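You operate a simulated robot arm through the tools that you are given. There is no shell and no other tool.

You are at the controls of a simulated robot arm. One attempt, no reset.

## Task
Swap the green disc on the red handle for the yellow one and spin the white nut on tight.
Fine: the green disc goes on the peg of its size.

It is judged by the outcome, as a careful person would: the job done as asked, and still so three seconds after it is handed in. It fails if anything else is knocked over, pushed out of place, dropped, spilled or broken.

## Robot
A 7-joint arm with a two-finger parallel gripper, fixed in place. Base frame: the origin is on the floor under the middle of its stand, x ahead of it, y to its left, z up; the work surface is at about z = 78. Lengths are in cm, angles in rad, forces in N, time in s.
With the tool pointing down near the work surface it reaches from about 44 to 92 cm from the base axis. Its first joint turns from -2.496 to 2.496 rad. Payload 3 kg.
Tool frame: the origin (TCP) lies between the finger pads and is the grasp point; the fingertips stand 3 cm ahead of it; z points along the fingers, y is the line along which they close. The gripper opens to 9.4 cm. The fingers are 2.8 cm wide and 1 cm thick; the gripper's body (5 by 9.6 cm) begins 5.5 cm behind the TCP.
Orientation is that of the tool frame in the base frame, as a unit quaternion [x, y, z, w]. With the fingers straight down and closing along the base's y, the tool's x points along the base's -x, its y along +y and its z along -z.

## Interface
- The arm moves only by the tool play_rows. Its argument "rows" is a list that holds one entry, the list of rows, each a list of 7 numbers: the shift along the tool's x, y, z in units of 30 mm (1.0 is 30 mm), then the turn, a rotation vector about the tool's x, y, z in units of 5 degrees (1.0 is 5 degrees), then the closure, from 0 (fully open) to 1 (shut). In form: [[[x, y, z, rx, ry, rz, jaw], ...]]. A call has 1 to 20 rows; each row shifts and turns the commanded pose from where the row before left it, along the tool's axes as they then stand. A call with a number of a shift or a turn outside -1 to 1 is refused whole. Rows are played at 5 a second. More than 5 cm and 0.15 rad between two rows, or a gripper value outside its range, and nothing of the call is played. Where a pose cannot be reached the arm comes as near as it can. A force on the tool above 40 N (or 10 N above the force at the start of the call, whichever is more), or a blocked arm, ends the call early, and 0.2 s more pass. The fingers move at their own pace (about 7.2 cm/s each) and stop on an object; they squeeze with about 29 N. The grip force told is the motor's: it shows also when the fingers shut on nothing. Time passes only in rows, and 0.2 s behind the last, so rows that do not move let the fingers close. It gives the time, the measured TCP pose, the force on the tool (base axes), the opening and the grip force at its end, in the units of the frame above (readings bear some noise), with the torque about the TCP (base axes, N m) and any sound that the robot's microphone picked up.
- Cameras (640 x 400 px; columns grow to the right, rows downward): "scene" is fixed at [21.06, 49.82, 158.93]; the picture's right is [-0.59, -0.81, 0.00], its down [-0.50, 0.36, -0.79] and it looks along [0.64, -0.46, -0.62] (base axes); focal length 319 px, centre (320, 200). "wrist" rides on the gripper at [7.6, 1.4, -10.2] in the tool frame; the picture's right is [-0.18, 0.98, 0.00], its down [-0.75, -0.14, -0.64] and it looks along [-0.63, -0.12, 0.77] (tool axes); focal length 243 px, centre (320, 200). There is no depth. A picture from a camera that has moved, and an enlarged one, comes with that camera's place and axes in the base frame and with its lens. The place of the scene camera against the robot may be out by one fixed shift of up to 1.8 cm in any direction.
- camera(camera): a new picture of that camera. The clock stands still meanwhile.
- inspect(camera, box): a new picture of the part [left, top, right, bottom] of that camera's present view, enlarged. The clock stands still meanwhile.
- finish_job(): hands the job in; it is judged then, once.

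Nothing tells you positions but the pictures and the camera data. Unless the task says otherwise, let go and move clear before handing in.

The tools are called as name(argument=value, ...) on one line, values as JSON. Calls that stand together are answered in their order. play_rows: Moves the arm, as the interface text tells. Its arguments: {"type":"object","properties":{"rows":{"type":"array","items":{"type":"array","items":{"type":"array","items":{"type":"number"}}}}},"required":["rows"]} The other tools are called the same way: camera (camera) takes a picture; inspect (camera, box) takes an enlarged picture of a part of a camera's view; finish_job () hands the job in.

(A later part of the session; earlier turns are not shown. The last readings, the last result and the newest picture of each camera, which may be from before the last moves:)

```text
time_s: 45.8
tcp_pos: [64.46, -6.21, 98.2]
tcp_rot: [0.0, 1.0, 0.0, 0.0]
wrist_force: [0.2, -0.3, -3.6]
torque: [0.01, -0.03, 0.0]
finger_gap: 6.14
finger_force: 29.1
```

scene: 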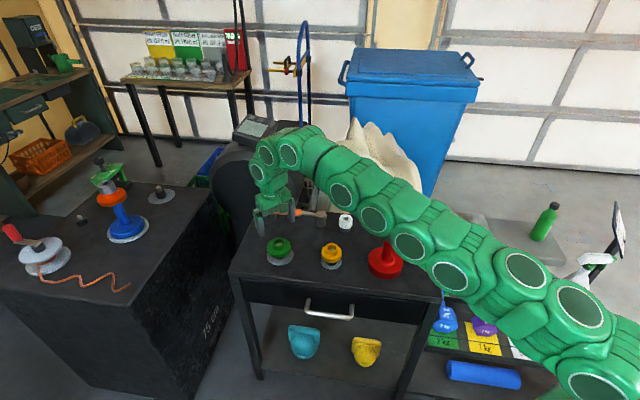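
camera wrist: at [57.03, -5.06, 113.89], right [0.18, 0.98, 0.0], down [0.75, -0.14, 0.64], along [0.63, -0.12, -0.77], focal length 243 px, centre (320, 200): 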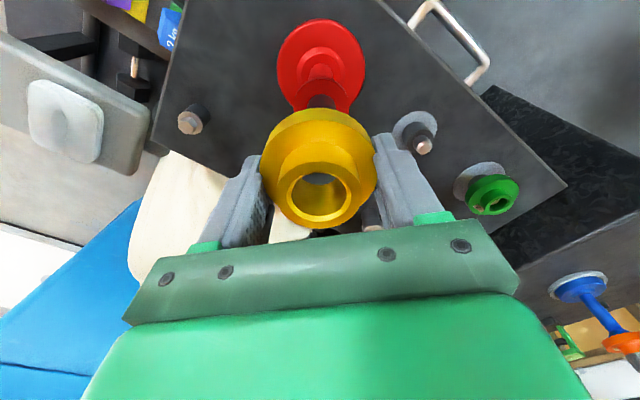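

play_rows(rows=[[[0, 0, 0.05, 0, 0, 0, 1], [0, 0, 0.05, 0, 0, 0, 1], [0, 0, 0.05, 0, 0, 0, 1], [0, 0, 0, 0, 0, 0, 1]]])

inspect(camera="wrist", box=[250, 100, 390, 230])

inspect(camera="scene", box=[378, 200, 410, 240])

```text
time_s: 46.8
tcp_pos: [64.6, -6.26, 97.58]
tcp_rot: [0.0, 1.0, 0.0, 0.0]
wrist_force: [-0.7, 1.4, -2.5]
torque: [-0.01, 0.02, -0.03]
finger_gap: 6.15
finger_force: 28.6
```

```text
3.08 times, centred on (320, 165) of wrist
camera zoom: at [56.88, -4.82, 108.06], right [0.18, 0.98, 0.0], down [0.75, -0.14, 0.64], along [0.63, -0.12, -0.77], focal length 746 px, centre (320, 308)
```

zoom: 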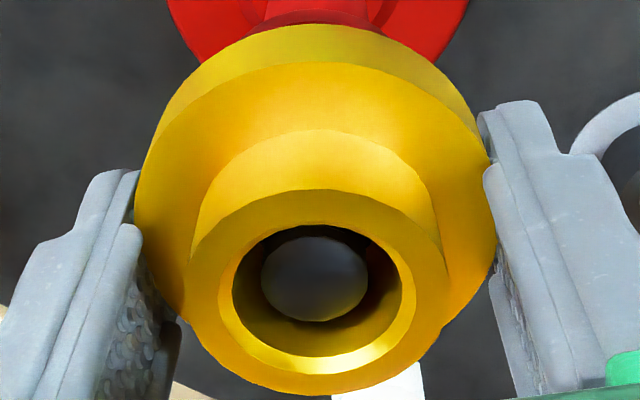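

```text
10.00 times, centred on (394, 220) of scene
camera zoom: at [21.06, 49.82, 158.93], right [-0.59, -0.81, 0.0], down [-0.5, 0.36, -0.79], along [0.64, -0.46, -0.62], focal length 3194 px, centre (-420, 0)
```

zoom: 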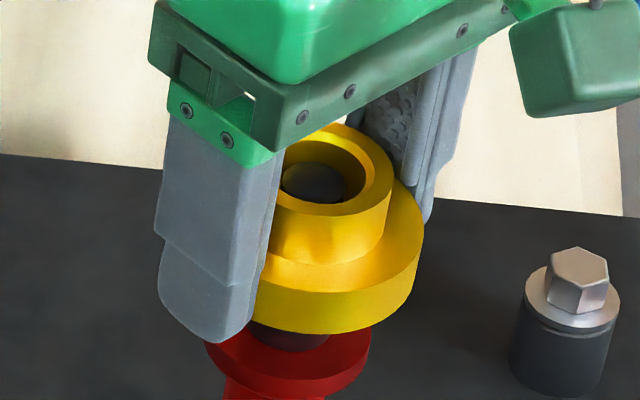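

No contact and the stud is centred in the bore. Continuing down.

play_rows(rows=[[[0, 0, 0.06, 0, 0, 0, 1], [0, 0, 0.06, 0, 0, 0, 1], [0, 0, 0.06, 0, 0, 0, 1], [0, 0, 0.06, 0, 0, 0, 1], [0, 0, 0.06, 0, 0, 0, 1], [0, 0, 0, 0, 0, 0, 1]]])

inspect(camera="wrist", box=[250, 100, 390, 230])

inspect(camera="scene", box=[378, 200, 410, 240])

```text
time_s: 48.2
tcp_pos: [64.35, -6.22, 96.64]
tcp_rot: [0.0, 1.0, 0.001, -0.001]
wrist_force: [0.5, -0.1, -2.4]
torque: [0.0, -0.03, 0.02]
finger_gap: 6.15
finger_force: 29.0
```

```text
3.08 times, centred on (320, 165) of wrist
camera zoom: at [56.88, -4.84, 107.08], right [0.18, 0.98, 0.0], down [0.75, -0.14, 0.64], along [0.63, -0.12, -0.77], focal length 746 px, centre (320, 308)
```

zoom: 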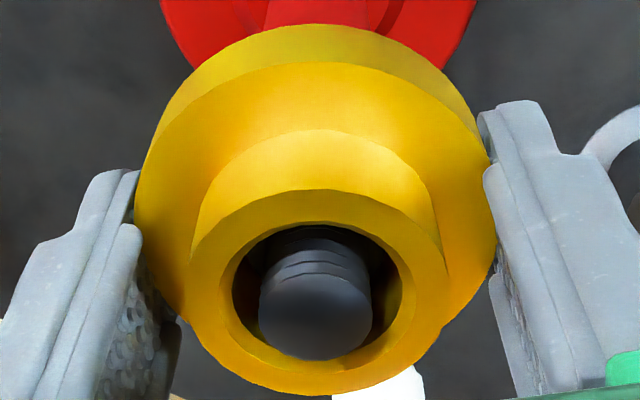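

```text
10.00 times, centred on (394, 220) of scene
camera zoom: at [21.06, 49.82, 158.93], right [-0.59, -0.81, 0.0], down [-0.5, 0.36, -0.79], along [0.64, -0.46, -0.62], focal length 3194 px, centre (-420, 0)
```

zoom: 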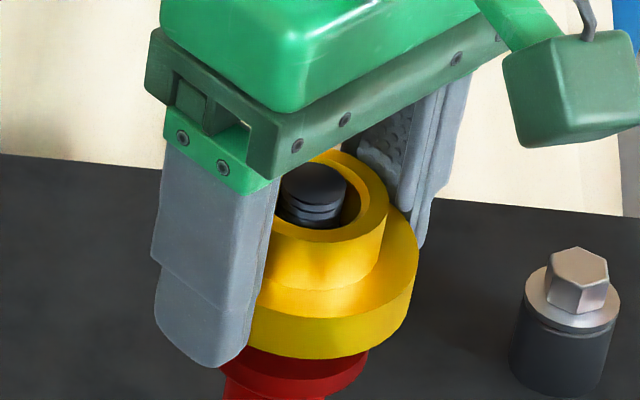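

play_rows(rows=[[[0, 0, 0.06, 0, 0, 0, 1], [0, 0, 0.06, 0, 0, 0, 1], [0, 0, 0.06, 0, 0, 0, 1], [0, 0, 0.06, 0, 0, 0, 1], [0, 0, 0.06, 0, 0, 0, 1], [0, 0, 0.04, 0, 0, 0, 1], [0, 0, 0, 0, 0, 0, 1]]])

inspect(camera="scene", box=[378, 200, 410, 240])

```text
time_s: 49.8
tcp_pos: [64.45, -6.23, 95.85]
tcp_rot: [0.001, 1.0, 0.0, 0.0]
wrist_force: [-0.4, 0.4, -2.2]
torque: [-0.01, -0.04, -0.01]
finger_gap: 6.12
finger_force: 29.1
```

```text
10.00 times, centred on (394, 220) of scene
camera zoom: at [21.06, 49.82, 158.93], right [-0.59, -0.81, 0.0], down [-0.5, 0.36, -0.79], along [0.64, -0.46, -0.62], focal length 3194 px, centre (-420, 0)
```

zoom: 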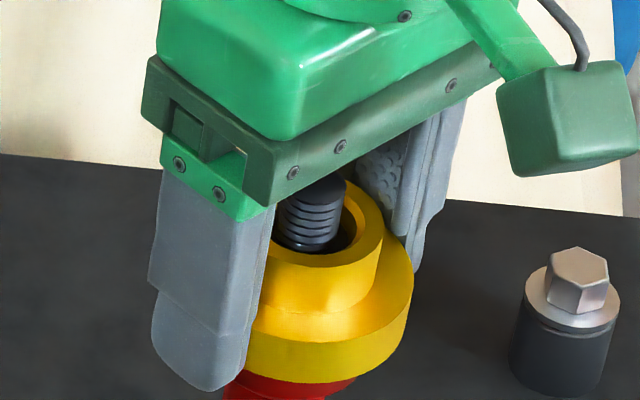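

play_rows(rows=[[[0, 0, 0.05, 0, 0, 0, 1], [0, 0, 0.05, 0, 0, 0, 1], [0, 0, 0.04, 0, 0, 0, 1], [0, 0, 0.03, 0, 0, 0, 1], [0, 0, 0, 0, 0, 0, 1]]])

inspect(camera="scene", box=[378, 205, 410, 245])

inspect(camera="wrist", box=[250, 100, 390, 230])

```text
time_s: 51.0
tcp_pos: [64.41, -6.34, 95.25]
tcp_rot: [0.0, 1.0, 0.001, -0.001]
wrist_force: [0.0, 0.5, -2.4]
torque: [0.02, -0.03, 0.02]
finger_gap: 6.15
finger_force: 29.2
```

```text
10.00 times, centred on (394, 225) of scene
camera zoom: at [21.06, 49.82, 158.93], right [-0.59, -0.81, 0.0], down [-0.5, 0.36, -0.79], along [0.64, -0.46, -0.62], focal length 3194 px, centre (-420, -50)
```

zoom: 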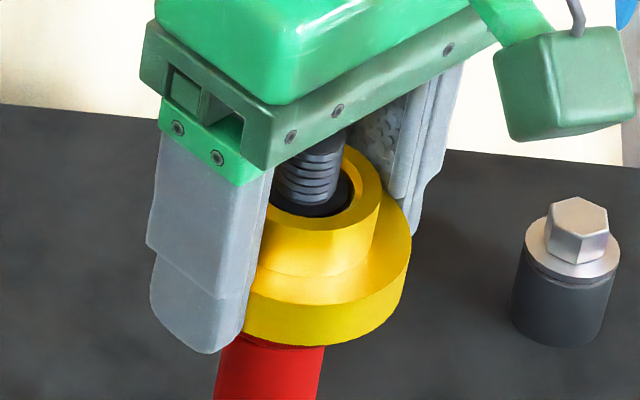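

```text
3.08 times, centred on (320, 165) of wrist
camera zoom: at [56.86, -4.86, 105.65], right [0.18, 0.98, 0.0], down [0.75, -0.14, 0.64], along [0.63, -0.12, -0.77], focal length 746 px, centre (320, 308)
```

zoom: 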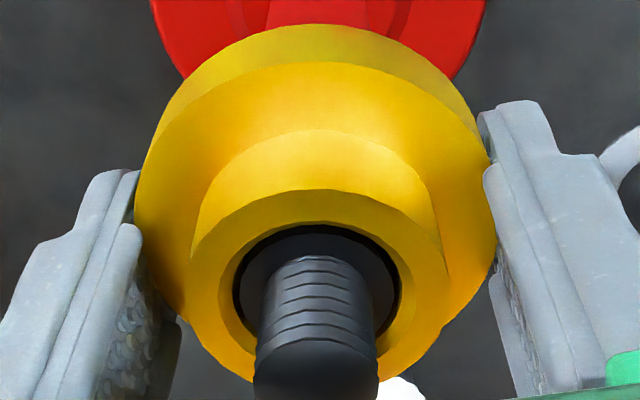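

play_rows(rows=[[[0, 0, 0.02, 0, 0, 0, 1], [0, 0, 0.02, 0, 0, 0, 1], [0, 0, 0, 0, 0, 0, 1]]])

```text
time_s: 51.8
tcp_pos: [64.47, -6.39, 95.05]
tcp_rot: [0.0, 1.0, 0.0, 0.0]
wrist_force: [-0.5, 2.3, -3.4]
torque: [0.04, -0.03, 0.04]
finger_gap: 6.13
finger_force: 28.8
```

play_rows(rows=[[[0, 0, 0.02, 0, 0, 0, 1], [0, 0, 0.02, 0, 0, 0, 1], [0, 0, 0, 0, 0, 0, 1]]])

inspect(camera="scene", box=[378, 205, 410, 245])

```text
time_s: 52.6
tcp_pos: [64.57, -6.29, 95.18]
tcp_rot: [0.0, 1.0, 0.0, 0.001]
wrist_force: [-5.9, -7.6, 24.3]
torque: [-0.2, 0.21, 0.04]
finger_gap: 6.16
finger_force: 28.7
```

```text
10.00 times, centred on (394, 225) of scene
camera zoom: at [21.06, 49.82, 158.93], right [-0.59, -0.81, 0.0], down [-0.5, 0.36, -0.79], along [0.64, -0.46, -0.62], focal length 3194 px, centre (-420, -50)
```

zoom: 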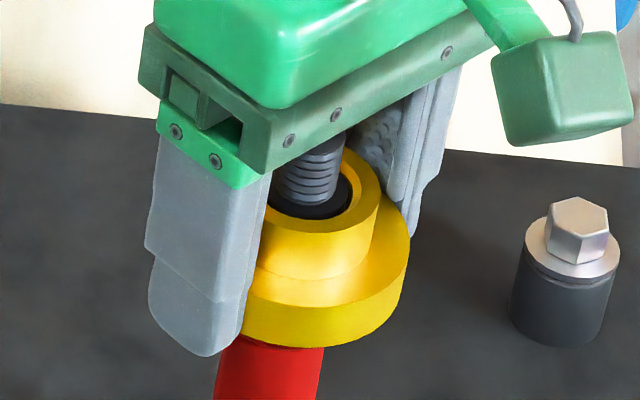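

The yellow disc is seated on the handle's flange (firm contact at the expected height). Easing off, releasing, and rising clear.

play_rows(rows=[[[0, 0, -0.035, 0, 0, 0, 1], [0, 0, 0, 0, 0, 0, 0], [0, 0, 0, 0, 0, 0, 0], [0, 0, 0, 0, 0, 0, 0], [0, 0, -0.3, 0, 0, 0, 0], [0, 0, -0.6, 0, 0, 0, 0], [0, 0, -0.8, 0, 0, 0, 0], [0, 0, -0.8, 0, 0, 0, 0], [0, 0, 0, 0, 0, 0, 0]]])

inspect(camera="scene", box=[350, 200, 450, 290])

inspect(camera="wrist", box=[240, 40, 400, 160])

camera(camera="scene")

```text
time_s: 54.6
tcp_pos: [64.54, -6.5, 102.79]
tcp_rot: [0.0, 1.0, 0.0, 0.0]
wrist_force: [0.0, -0.1, 1.1]
torque: [0.02, 0.06, 0.02]
finger_gap: 9.38
finger_force: 0.1
```

```text
4.44 times, centred on (400, 245) of scene
camera zoom: at [21.06, 49.82, 158.93], right [-0.59, -0.81, 0.0], down [-0.5, 0.36, -0.79], along [0.64, -0.46, -0.62], focal length 1420 px, centre (-36, 0)
```

zoom: 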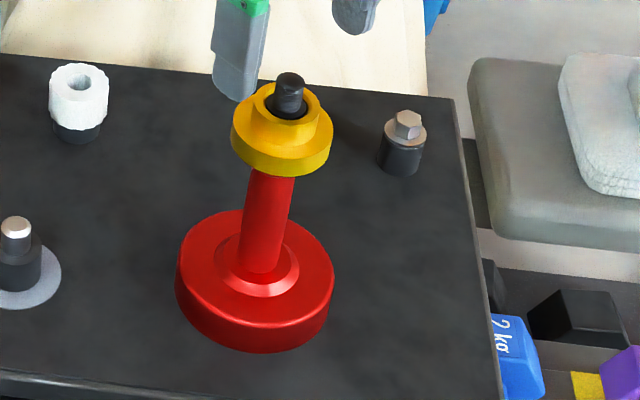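

```text
3.33 times, centred on (320, 100) of wrist
camera zoom: at [56.98, -4.99, 113.07], right [0.18, 0.98, 0.0], down [0.75, -0.14, 0.64], along [0.63, -0.12, -0.77], focal length 809 px, centre (320, 533)
```

zoom: 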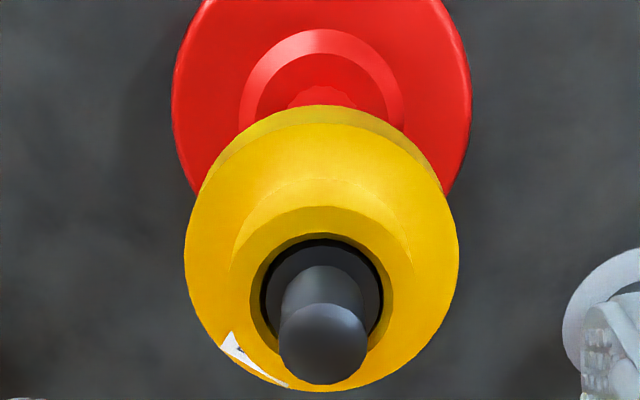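

```text
taken
```

scene: 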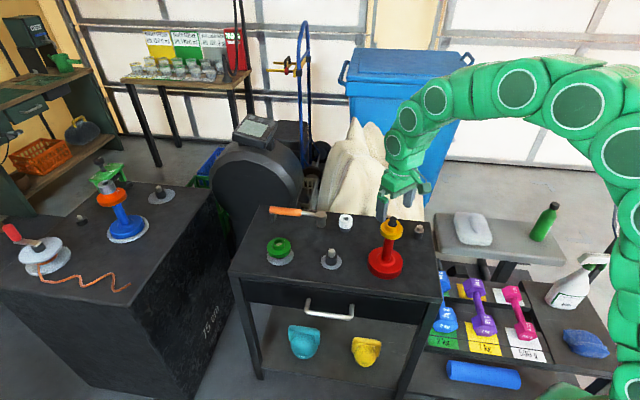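

The yellow disc sits properly on the handle, and everything else is in place. Now I'm moving over to the white nut near (84.3, -6.1).

play_rows(rows=[[[-0.3, 0, -0.2, 0, 0, 0, 0], [-0.6, 0, 0, 0, 0, 0, 0], [-0.6, 0, 0, 0, 0, 0, 0], [-0.6, 0, 0, 0, 0, 0, 0], [-0.6, 0, 0, 0, 0, 0, 0], [-0.6, 0.02, 0, 0, 0, 0, 0], [-0.6, 0.02, 0.2, 0, 0, 0, 0], [-0.6, 0.01, 0.2, 0, 0, 0, 0], [-0.6, 0, 0.2, 0, 0, 0, 0], [-0.6, 0, 0.2, 0, 0, 0, 0], [-0.6, 0, 0.2, 0, 0, 0, 0], [-0.3, 0, 0.2, 0, 0, 0, 0], [0, 0, 0, 0, 0, 0, 0], [0, 0, 0, 0, 0, 0, 0]]])

camera(camera="wrist")

inspect(camera="wrist", box=[260, 40, 380, 160])

```text
time_s: 57.6
tcp_pos: [84.13, -6.18, 99.47]
tcp_rot: [0.0, 1.0, -0.001, 0.0]
wrist_force: [0.4, -0.4, 0.0]
torque: [0.0, -0.01, 0.01]
finger_gap: 9.39
finger_force: 0.0
```

```text
taken
camera wrist: at [76.57, -4.65, 109.96], right [0.18, 0.98, 0.0], down [0.75, -0.14, 0.64], along [0.63, -0.12, -0.77], focal length 243 px, centre (320, 200)
```

wrist: 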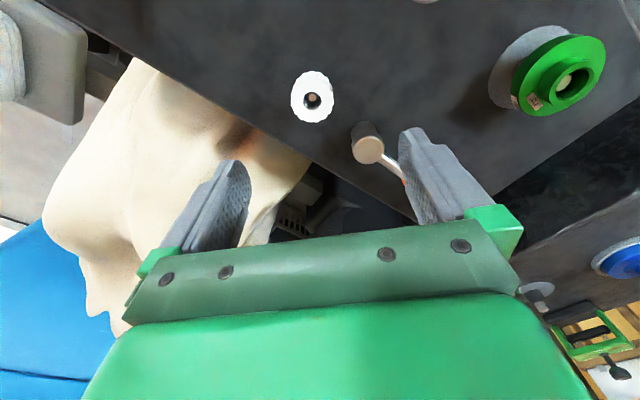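

```text
3.33 times, centred on (320, 100) of wrist
camera zoom: at [76.57, -4.65, 109.96], right [0.18, 0.98, 0.0], down [0.75, -0.14, 0.64], along [0.63, -0.12, -0.77], focal length 809 px, centre (320, 533)
```

zoom: 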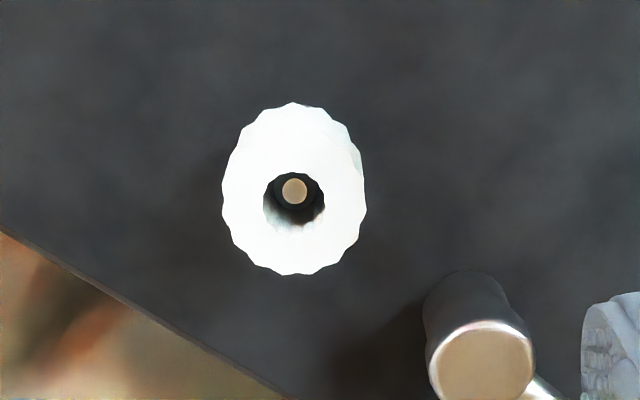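

The nut is at about (85.05, -7.1) with its top near z 82.3. I'm moving over it and lowering partway.

play_rows(rows=[[[-0.125, -0.16, 0.3, 0, 0, 0, 0], [-0.125, -0.16, 0.7, 0, 0, 0, 0], [0, 0, 0.8, 0, 0, 0, 0], [0, 0, 0.8, 0, 0, 0, 0], [0, 0, 0.8, 0, 0, 0, 0], [0, 0, 0.3, 0, 0, 0, 0], [0, 0, 0, 0, 0, 0, 0], [0, 0, 0, 0, 0, 0, 0]]])

camera(camera="wrist")

inspect(camera="wrist", box=[240, 80, 400, 220])

inspect(camera="scene", box=[310, 190, 380, 250])

```text
time_s: 59.4
tcp_pos: [85.02, -7.11, 88.47]
tcp_rot: [0.0, 1.0, 0.0, 0.0]
wrist_force: [0.6, 0.0, -0.1]
torque: [0.02, -0.02, 0.0]
finger_gap: 9.41
finger_force: 0.1
```

```text
taken
camera wrist: at [77.52, -5.62, 98.8], right [0.18, 0.98, 0.0], down [0.75, -0.14, 0.64], along [0.63, -0.12, -0.77], focal length 243 px, centre (320, 200)
```

wrist: 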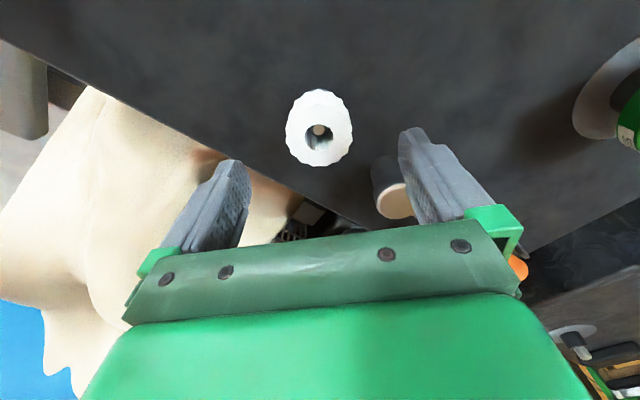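

```text
2.86 times, centred on (320, 150) of wrist
camera zoom: at [77.52, -5.62, 98.8], right [0.18, 0.98, 0.0], down [0.75, -0.14, 0.64], along [0.63, -0.12, -0.77], focal length 693 px, centre (320, 343)
```

zoom: 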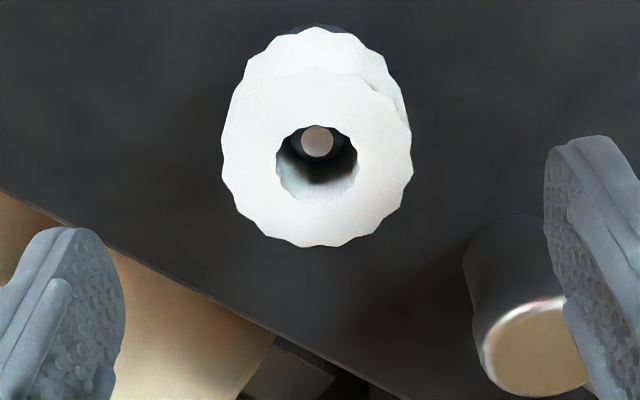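

```text
6.67 times, centred on (345, 220) of scene
camera zoom: at [21.06, 49.82, 158.93], right [-0.59, -0.81, 0.0], down [-0.5, 0.36, -0.79], along [0.64, -0.46, -0.62], focal length 2130 px, centre (153, 67)
```

zoom: 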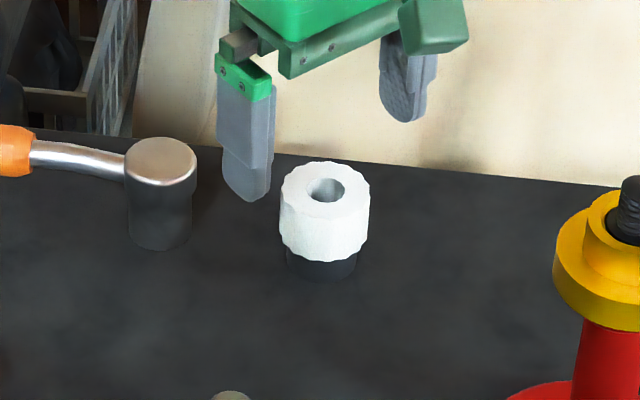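

The nut is centred. Lowering so the tips stop just above its lower edge.

play_rows(rows=[[[-0.03, 0, 0.5, 0, 0, 0, 0], [0, 0, 0.6, 0, 0, 0, 0], [0, 0, 0.5, 0, 0, 0, 0], [0, 0, 0.26, 0, 0, 0, 0], [0, 0, 0, 0, 0, 0, 0], [0, 0, 0, 0, 0, 0, 0.25], [0, 0, 0, 0, 0, 0, 0.25]]])

inspect(camera="wrist", box=[240, 80, 400, 230])

inspect(camera="scene", box=[310, 190, 380, 250])

```text
time_s: 61.0
tcp_pos: [85.12, -7.13, 82.9]
tcp_rot: [0.001, 1.0, 0.0, 0.0]
wrist_force: [0.6, -0.1, 0.4]
torque: [0.04, -0.01, 0.01]
finger_gap: 7.06
finger_force: 0.1
```

```text
2.67 times, centred on (320, 155) of wrist
camera zoom: at [77.57, -5.59, 93.3], right [0.18, 0.98, 0.0], down [0.75, -0.14, 0.64], along [0.63, -0.12, -0.77], focal length 647 px, centre (320, 320)
```

zoom: 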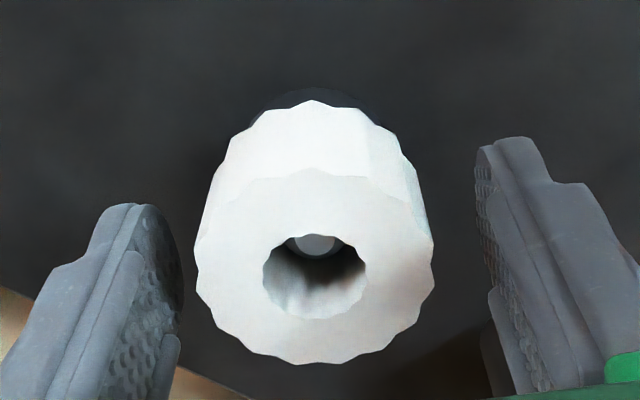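

```text
6.67 times, centred on (345, 220) of scene
camera zoom: at [21.06, 49.82, 158.93], right [-0.59, -0.81, 0.0], down [-0.5, 0.36, -0.79], along [0.64, -0.46, -0.62], focal length 2130 px, centre (153, 67)
```

zoom: 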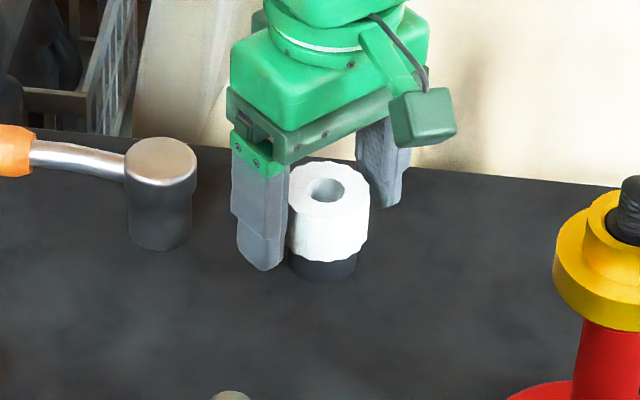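

play_rows(rows=[[[0, -0.022, 0, 0, 0, 0, 0.25], [0, 0, 0, 0, 0, 0, 0.4], [0, 0, 0, 0, 0, 0, 1], [0, 0, 0, 0, 0, 0, 1], [0, 0, 0, 0, 0, 0, 1]]])

inspect(camera="wrist", box=[240, 80, 400, 230])

inspect(camera="scene", box=[310, 190, 380, 250])

```text
time_s: 62.2
tcp_pos: [85.11, -7.08, 82.85]
tcp_rot: [0.001, 1.0, 0.0, 0.0]
wrist_force: [0.1, 0.2, 0.0]
torque: [-0.02, -0.04, 0.03]
finger_gap: 4.68
finger_force: 29.0
```

```text
2.67 times, centred on (320, 155) of wrist
camera zoom: at [77.55, -5.72, 93.3], right [0.18, 0.98, 0.0], down [0.75, -0.14, 0.64], along [0.63, -0.12, -0.77], focal length 647 px, centre (320, 320)
```

zoom: 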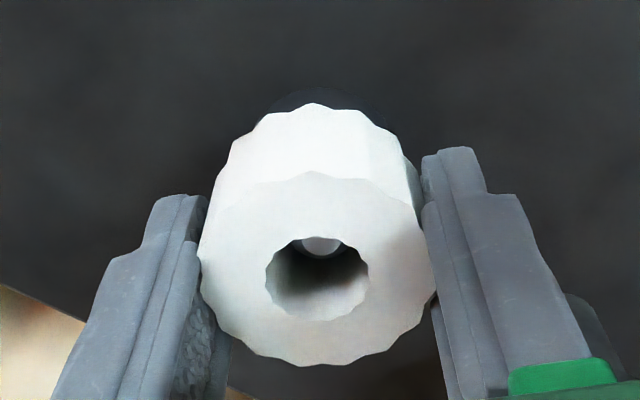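

```text
6.67 times, centred on (345, 220) of scene
camera zoom: at [21.06, 49.82, 158.93], right [-0.59, -0.81, 0.0], down [-0.5, 0.36, -0.79], along [0.64, -0.46, -0.62], focal length 2130 px, centre (153, 67)
```

zoom: 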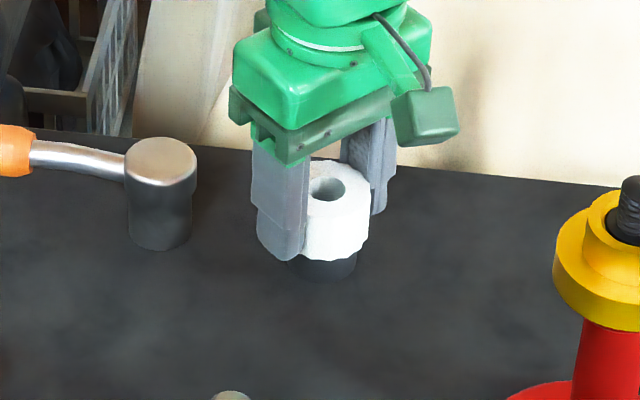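

The nut is gripped squarely at 4.7 cm. Lifting it off its post.

play_rows(rows=[[[0, 0, -0.05, 0, 0, 0, 1], [0, 0, -0.1, 0, 0, 0, 1], [0, 0, -0.2, 0, 0, 0, 1], [0, 0, -0.3, 0, 0, 0, 1], [0, 0, -0.5, 0, 0, 0, 1], [0, 0, -0.5, 0, 0, 0, 1], [0, 0, 0, 0, 0, 0, 1]]])

camera(camera="wrist")

inspect(camera="wrist", box=[240, 80, 400, 230])

inspect(camera="scene", box=[310, 190, 380, 250])

```text
time_s: 63.8
tcp_pos: [85.16, -7.27, 87.82]
tcp_rot: [0.0, 1.0, 0.0, -0.001]
wrist_force: [0.3, -0.5, 0.1]
torque: [-0.01, 0.02, 0.02]
finger_gap: 4.66
finger_force: 28.8
```

```text
taken
camera wrist: at [77.54, -5.81, 98.34], right [0.18, 0.98, 0.0], down [0.75, -0.14, 0.64], along [0.63, -0.12, -0.77], focal length 243 px, centre (320, 200)
```

wrist: 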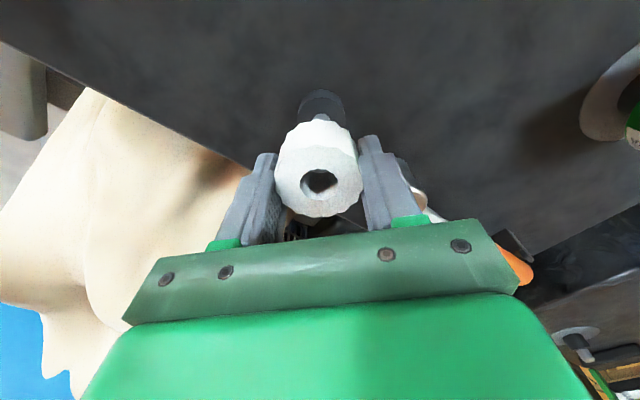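

```text
2.67 times, centred on (320, 155) of wrist
camera zoom: at [77.54, -5.81, 98.34], right [0.18, 0.98, 0.0], down [0.75, -0.14, 0.64], along [0.63, -0.12, -0.77], focal length 647 px, centre (320, 320)
```

zoom: 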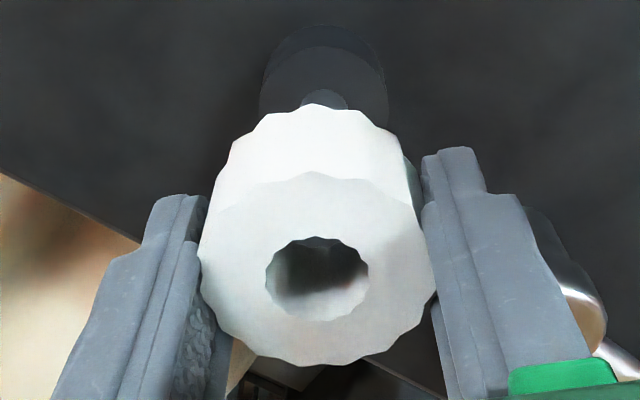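

```text
6.67 times, centred on (345, 220) of scene
camera zoom: at [21.06, 49.82, 158.93], right [-0.59, -0.81, 0.0], down [-0.5, 0.36, -0.79], along [0.64, -0.46, -0.62], focal length 2130 px, centre (153, 67)
```

zoom: 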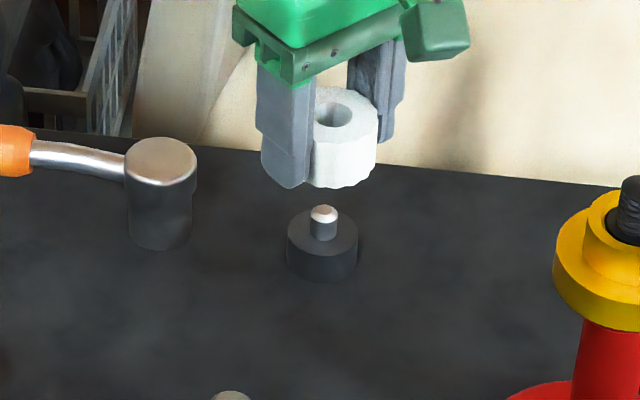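

The nut is free of its post. Carrying it up and over to hover above the stud.

play_rows(rows=[[[0.2, 0, -0.6, 0, 0, 0, 1], [0.5, 0.035, -0.75, 0, 0, 0, 1], [0.62, 0.04, -0.75, 0, 0, 0, 1], [0.62, 0.04, -0.75, 0, 0, 0, 1], [0.62, 0.04, -0.75, 0, 0, 0, 1], [0.62, 0.04, -0.75, 0, 0, 0, 1], [0.62, 0.04, -0.7, 0, 0, 0, 1], [0.62, 0.04, 0, 0, 0, 0, 1], [0.62, 0.04, 0, 0, 0, 0, 1], [0.62, 0.04, 0, 0, 0, 0, 1], [0.62, 0, 0, 0, 0, 0, 1], [0.5, 0, 0, 0, 0, 0, 1], [0.208, 0, 0, 0, 0, 0, 1], [0, 0, 0, 0, 0, 0, 1], [0, 0, 0, 0, 0, 0, 1]]])

camera(camera="wrist")

inspect(camera="wrist", box=[240, 0, 400, 230])

inspect(camera="wrist", box=[260, 30, 380, 150])

inspect(camera="scene", box=[378, 190, 410, 230])

```text
time_s: 67.0
tcp_pos: [64.17, -6.14, 102.98]
tcp_rot: [0.0, 1.0, 0.0, 0.0]
wrist_force: [0.5, 0.2, -0.2]
torque: [0.01, 0.02, 0.0]
finger_gap: 4.67
finger_force: 29.0
```

```text
taken
camera wrist: at [56.57, -4.76, 113.41], right [0.18, 0.98, 0.0], down [0.75, -0.14, 0.64], along [0.63, -0.12, -0.77], focal length 243 px, centre (320, 200)
```

wrist: 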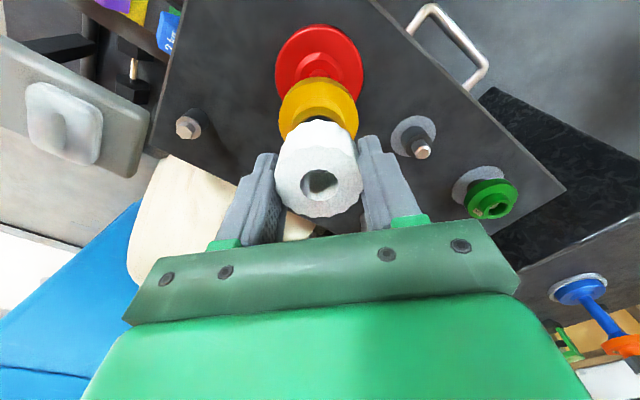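

```text
1.74 times, centred on (320, 115) of wrist
camera zoom: at [56.57, -4.76, 113.41], right [0.18, 0.98, 0.0], down [0.75, -0.14, 0.64], along [0.63, -0.12, -0.77], focal length 422 px, centre (320, 348)
```

zoom: 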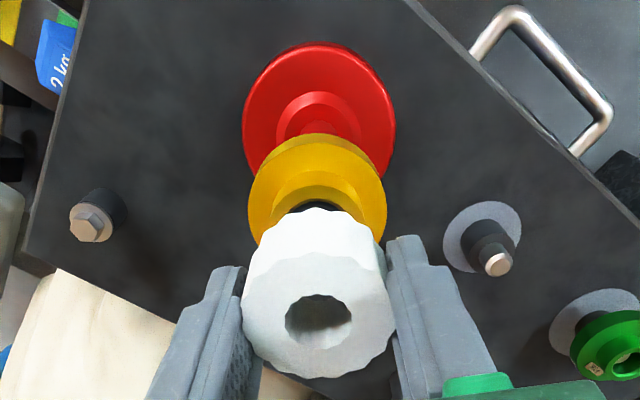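

```text
3.33 times, centred on (320, 90) of wrist
camera zoom: at [56.57, -4.76, 113.41], right [0.18, 0.98, 0.0], down [0.75, -0.14, 0.64], along [0.63, -0.12, -0.77], focal length 809 px, centre (320, 567)
```

zoom: 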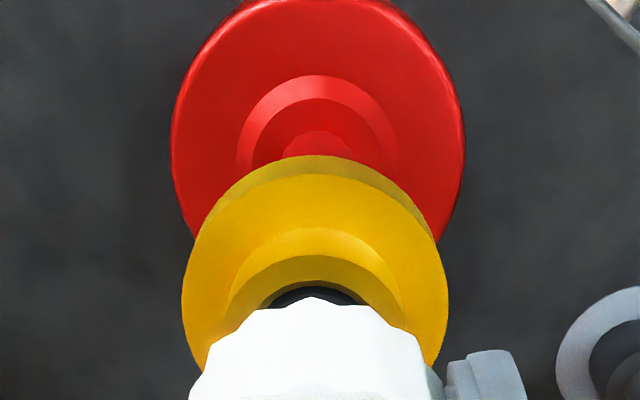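

```text
10.00 times, centred on (394, 210) of scene
camera zoom: at [21.06, 49.82, 158.93], right [-0.59, -0.81, 0.0], down [-0.5, 0.36, -0.79], along [0.64, -0.46, -0.62], focal length 3194 px, centre (-420, 100)
```

zoom: 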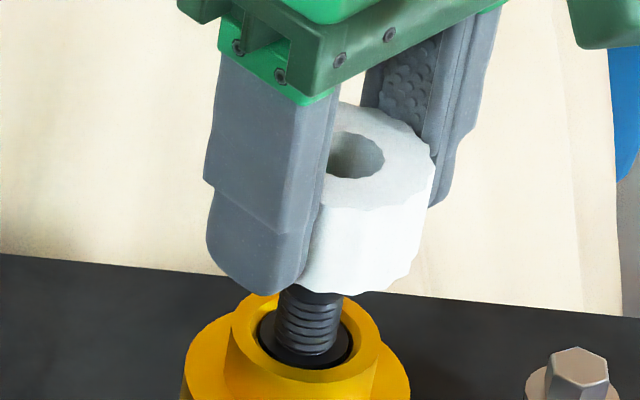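

Lateral alignment from the wrist is good, but the scene view says the nut needs about 4 mm more in +x. Correcting and rechecking.

play_rows(rows=[[[-0.14, -0.02, 0, 0, 0, 0, 1], [0, 0, 0.2, 0, 0, 0, 1], [0, 0, 0, 0, 0, 0, 1], [0, 0, 0, 0, 0, 0, 1]]])

inspect(camera="wrist", box=[240, 0, 400, 230])

inspect(camera="wrist", box=[260, 120, 380, 230])

inspect(camera="scene", box=[378, 195, 410, 235])

```text
time_s: 68.0
tcp_pos: [64.48, -6.15, 102.49]
tcp_rot: [0.0, 1.0, 0.0, 0.0]
wrist_force: [-0.7, -0.1, -0.5]
torque: [0.0, 0.02, 0.02]
finger_gap: 4.66
finger_force: 28.9
```

```text
1.74 times, centred on (320, 115) of wrist
camera zoom: at [56.93, -4.77, 112.87], right [0.18, 0.98, 0.0], down [0.75, -0.14, 0.64], along [0.63, -0.12, -0.77], focal length 422 px, centre (320, 348)
```

zoom: 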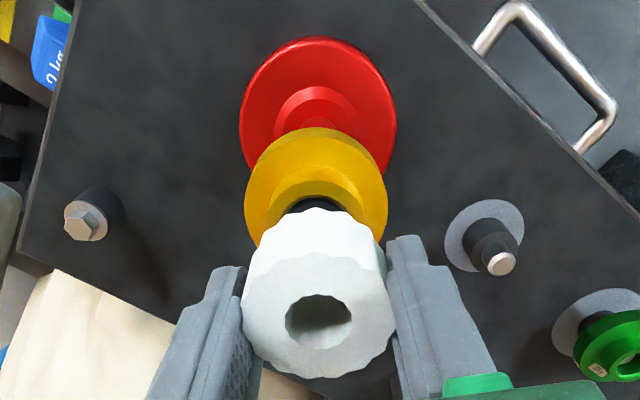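

```text
3.64 times, centred on (320, 175) of wrist
camera zoom: at [56.93, -4.77, 112.87], right [0.18, 0.98, 0.0], down [0.75, -0.14, 0.64], along [0.63, -0.12, -0.77], focal length 882 px, centre (320, 291)
```

zoom: 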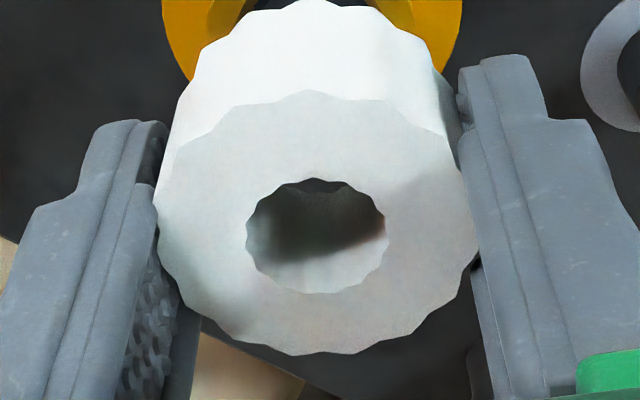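

```text
10.00 times, centred on (394, 215) of scene
camera zoom: at [21.06, 49.82, 158.93], right [-0.59, -0.81, 0.0], down [-0.5, 0.36, -0.79], along [0.64, -0.46, -0.62], focal length 3194 px, centre (-420, 50)
```

zoom: 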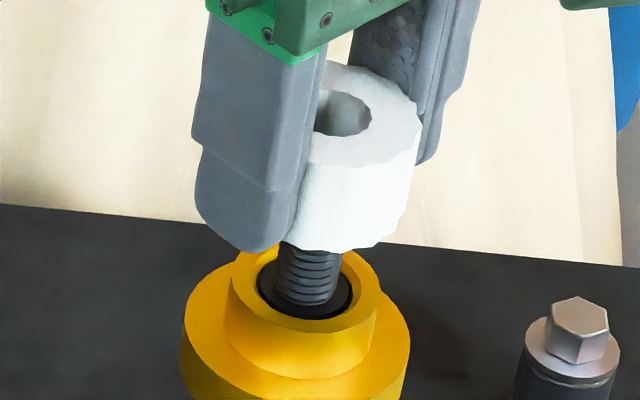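

play_rows(rows=[[[-0.033, -0.06, 0, 0, 0, 0, 1], [0, 0, 0.2, 0, 0, 0, 1], [0, 0, 0.12, 0, 0, 0, 1], [0, 0, 0, 0, 0, 0, 1], [0, 0, 0, 0, 0, 0, 1]]])

inspect(camera="wrist", box=[240, 0, 400, 230])

inspect(camera="wrist", box=[260, 120, 380, 230])

inspect(camera="scene", box=[378, 195, 410, 235])

```text
time_s: 69.2
tcp_pos: [64.65, -6.31, 101.59]
tcp_rot: [0.0, 1.0, -0.001, 0.0]
wrist_force: [0.0, 1.1, 0.0]
torque: [-0.01, 0.0, 0.02]
finger_gap: 4.67
finger_force: 29.3
```

```text
1.74 times, centred on (320, 115) of wrist
camera zoom: at [57.09, -4.9, 111.89], right [0.18, 0.98, 0.0], down [0.75, -0.14, 0.64], along [0.63, -0.12, -0.77], focal length 422 px, centre (320, 348)
```

zoom: 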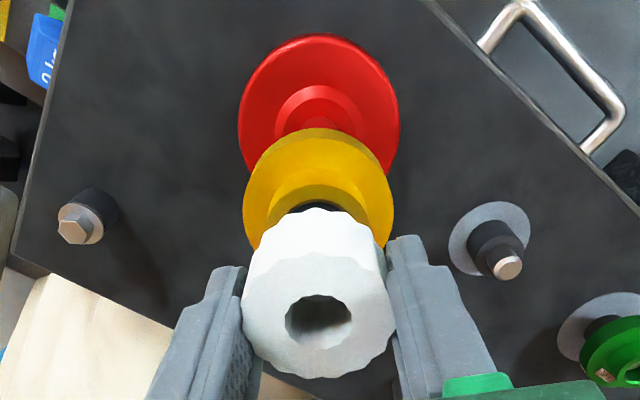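

```text
3.64 times, centred on (320, 175) of wrist
camera zoom: at [57.09, -4.9, 111.89], right [0.18, 0.98, 0.0], down [0.75, -0.14, 0.64], along [0.63, -0.12, -0.77], focal length 882 px, centre (320, 291)
```

zoom: 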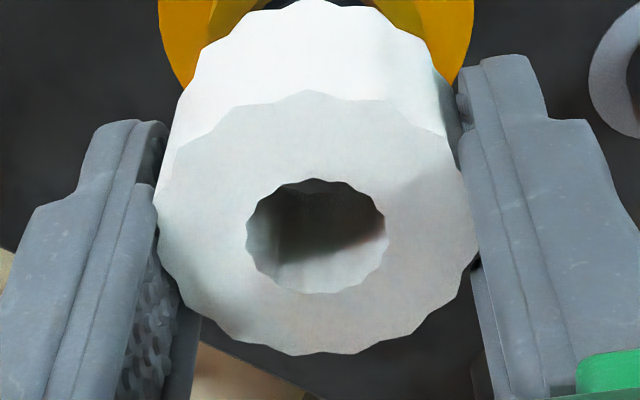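

```text
10.00 times, centred on (394, 215) of scene
camera zoom: at [21.06, 49.82, 158.93], right [-0.59, -0.81, 0.0], down [-0.5, 0.36, -0.79], along [0.64, -0.46, -0.62], focal length 3194 px, centre (-420, 50)
```

zoom: 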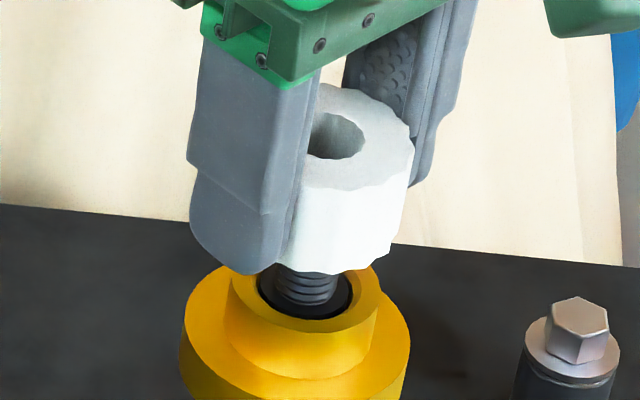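

inspect(camera="scene", box=[382, 218, 402, 234])

inspect(camera="scene", box=[384, 200, 408, 224])

```text
16.00 times, centred on (392, 226) of scene
camera zoom: at [21.06, 49.82, 158.93], right [-0.59, -0.81, 0.0], down [-0.5, 0.36, -0.79], along [0.64, -0.46, -0.62], focal length 5111 px, centre (-832, -216)
```

zoom: 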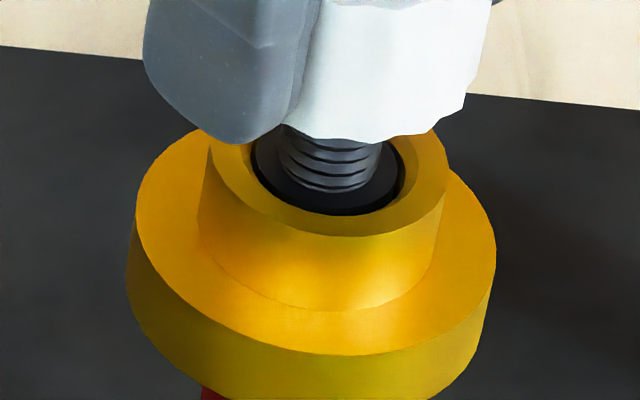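

```text
16.00 times, centred on (396, 212) of scene
camera zoom: at [21.06, 49.82, 158.93], right [-0.59, -0.81, 0.0], down [-0.5, 0.36, -0.79], along [0.64, -0.46, -0.62], focal length 5111 px, centre (-896, 8)
```

zoom: 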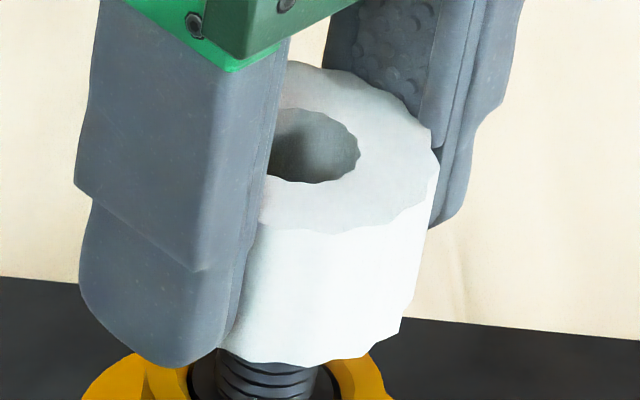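

play_rows(rows=[[[0.05, -0.015, 0, 0, 0, 0, 1], [0, 0, 0, 0, 0, 0, 1], [0, 0, 0, 0, 0, 0, 1]]])

inspect(camera="scene", box=[384, 200, 408, 224])

inspect(camera="wrist", box=[260, 50, 380, 230])

```text
time_s: 70.0
tcp_pos: [64.44, -6.39, 101.61]
tcp_rot: [0.0, 1.0, 0.0, -0.001]
wrist_force: [0.6, 0.1, -0.4]
torque: [-0.02, 0.01, 0.01]
finger_gap: 4.65
finger_force: 29.2
```

```text
16.00 times, centred on (396, 212) of scene
camera zoom: at [21.06, 49.82, 158.93], right [-0.59, -0.81, 0.0], down [-0.5, 0.36, -0.79], along [0.64, -0.46, -0.62], focal length 5111 px, centre (-896, 8)
```

zoom: 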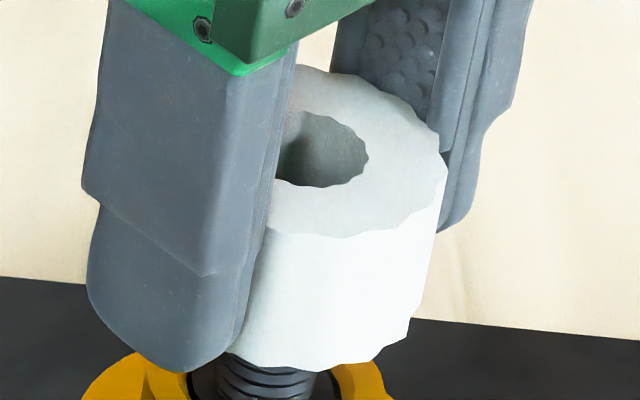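

```text
2.22 times, centred on (320, 140) of wrist
camera zoom: at [56.93, -4.92, 111.9], right [0.18, 0.98, 0.0], down [0.75, -0.14, 0.64], along [0.63, -0.12, -0.77], focal length 539 px, centre (320, 333)
```

zoom: 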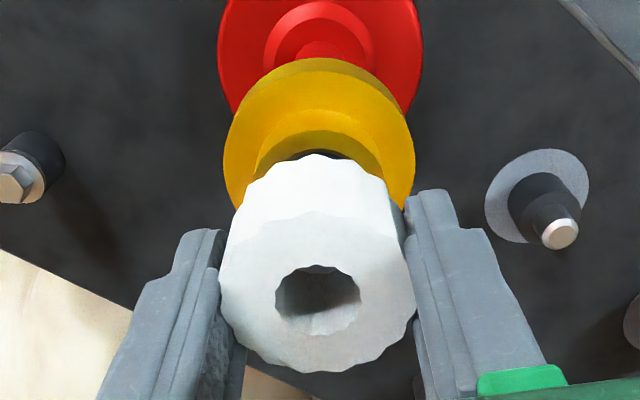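

Both views now agree the nut is over the stud. Lowering gently until it meets the thread.

play_rows(rows=[[[0, 0, 0.05, 0, 0, 0, 1], [0, 0, 0.05, 0, 0, 0, 1], [0, 0, 0.05, 0, 0, 0, 1], [0, 0, 0, 0, 0, 0, 1]]])

inspect(camera="scene", box=[384, 204, 408, 228])

inspect(camera="wrist", box=[260, 120, 380, 230])

```text
time_s: 71.0
tcp_pos: [64.44, -6.31, 101.11]
tcp_rot: [0.0, 1.0, 0.0, 0.001]
wrist_force: [0.5, -0.1, -1.0]
torque: [-0.01, 0.02, 0.01]
finger_gap: 4.7
finger_force: 29.2
```

```text
16.00 times, centred on (396, 216) of scene
camera zoom: at [21.06, 49.82, 158.93], right [-0.59, -0.81, 0.0], down [-0.5, 0.36, -0.79], along [0.64, -0.46, -0.62], focal length 5111 px, centre (-896, -56)
```

zoom: 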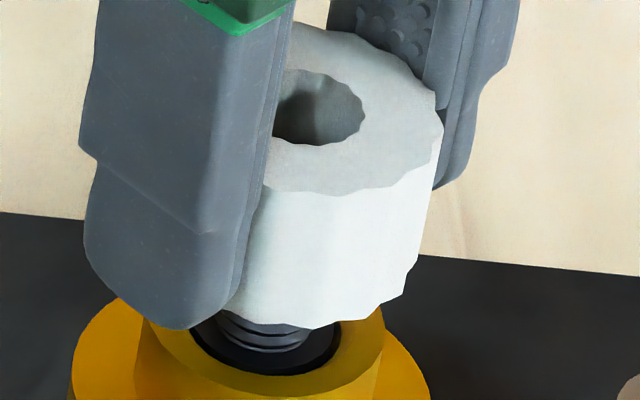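

```text
3.64 times, centred on (320, 175) of wrist
camera zoom: at [56.89, -4.9, 111.44], right [0.18, 0.98, 0.0], down [0.75, -0.14, 0.64], along [0.63, -0.12, -0.77], focal length 882 px, centre (320, 291)
```

zoom: 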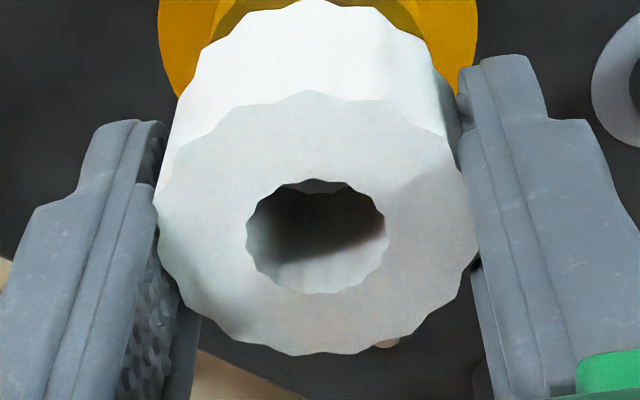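

play_rows(rows=[[[0, 0, 0.03, 0, 0, 0, 1], [0, 0, 0.03, 0, 0, 0, 1], [0, 0, 0.03, 0, 0, 0, 1], [0, 0, 0, 0, 0, 0, 1]]])

```text
time_s: 72.0
tcp_pos: [64.4, -6.42, 100.72]
tcp_rot: [0.0, 1.0, 0.001, -0.001]
wrist_force: [0.4, 0.2, -0.6]
torque: [-0.01, 0.0, -0.02]
finger_gap: 4.66
finger_force: 29.3
```

play_rows(rows=[[[0, 0, 0.03, 0, 0, 0, 1], [0, 0, 0.03, 0, 0, 0, 1], [0, 0, 0, 0, 0, 0, 1]]])

inspect(camera="wrist", box=[260, 120, 380, 230])

inspect(camera="scene", box=[384, 204, 408, 228])

```text
time_s: 72.8
tcp_pos: [64.48, -6.3, 100.6]
tcp_rot: [0.001, 1.0, 0.0, 0.0]
wrist_force: [-0.5, 0.1, -1.1]
torque: [0.0, -0.01, 0.0]
finger_gap: 4.65
finger_force: 29.0
```

```text
3.64 times, centred on (320, 175) of wrist
camera zoom: at [56.93, -4.93, 110.93], right [0.18, 0.98, 0.0], down [0.75, -0.14, 0.64], along [0.63, -0.12, -0.77], focal length 882 px, centre (320, 291)
```

zoom: 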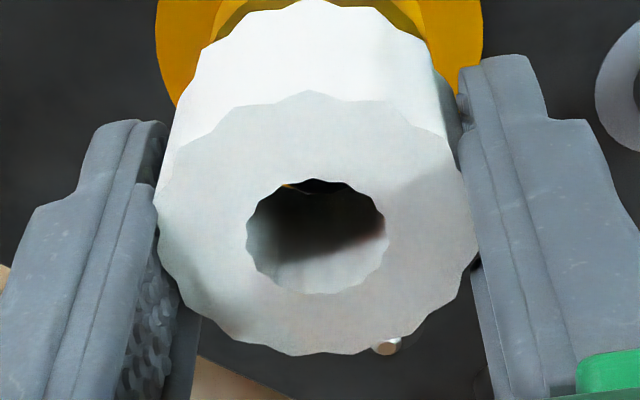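

```text
16.00 times, centred on (396, 216) of scene
camera zoom: at [21.06, 49.82, 158.93], right [-0.59, -0.81, 0.0], down [-0.5, 0.36, -0.79], along [0.64, -0.46, -0.62], focal length 5111 px, centre (-896, -56)
```

zoom: 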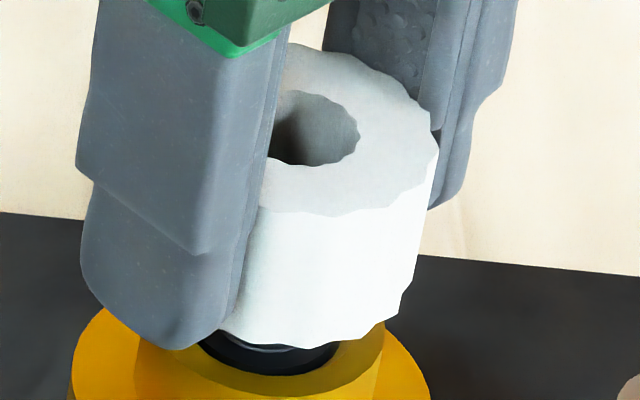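

play_rows(rows=[[[0, 0, 0.03, 0, 0, 0, 1], [0, 0, 0.03, 0, 0, 0, 1], [0, 0, 0.03, 0, 0, 0, 1], [0, 0, 0, 0, 0, 0, 1]]])

inspect(camera="wrist", box=[260, 120, 380, 230])

inspect(camera="scene", box=[384, 204, 408, 228])

```text
time_s: 73.8
tcp_pos: [64.49, -6.42, 100.33]
tcp_rot: [0.0, 1.0, 0.0, 0.0]
wrist_force: [-0.2, -0.4, -0.4]
torque: [-0.01, 0.01, 0.01]
finger_gap: 4.7
finger_force: 28.9
```

```text
3.64 times, centred on (320, 175) of wrist
camera zoom: at [56.91, -4.92, 110.73], right [0.18, 0.98, 0.0], down [0.75, -0.14, 0.64], along [0.63, -0.12, -0.77], focal length 882 px, centre (320, 291)
```

zoom: 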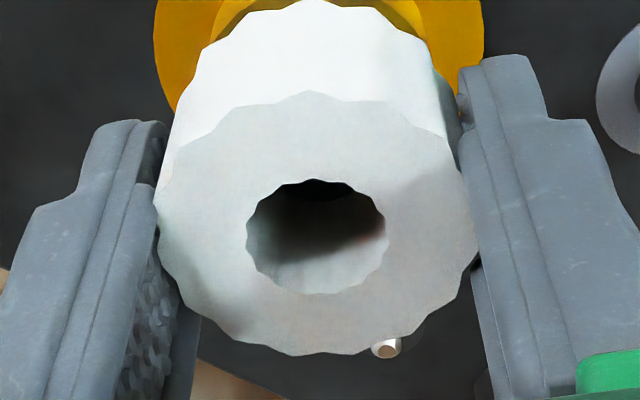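

```text
16.00 times, centred on (396, 216) of scene
camera zoom: at [21.06, 49.82, 158.93], right [-0.59, -0.81, 0.0], down [-0.5, 0.36, -0.79], along [0.64, -0.46, -0.62], focal length 5111 px, centre (-896, -56)
```

zoom: 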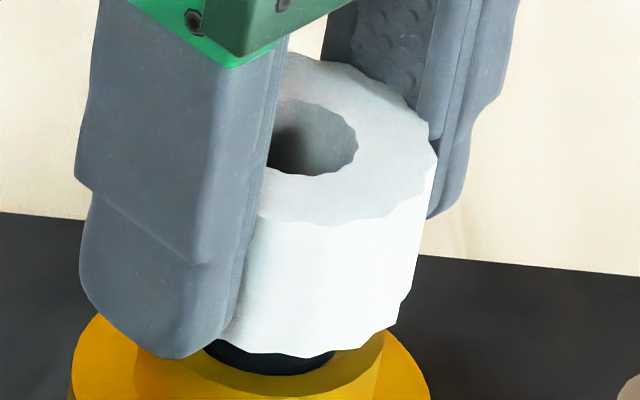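

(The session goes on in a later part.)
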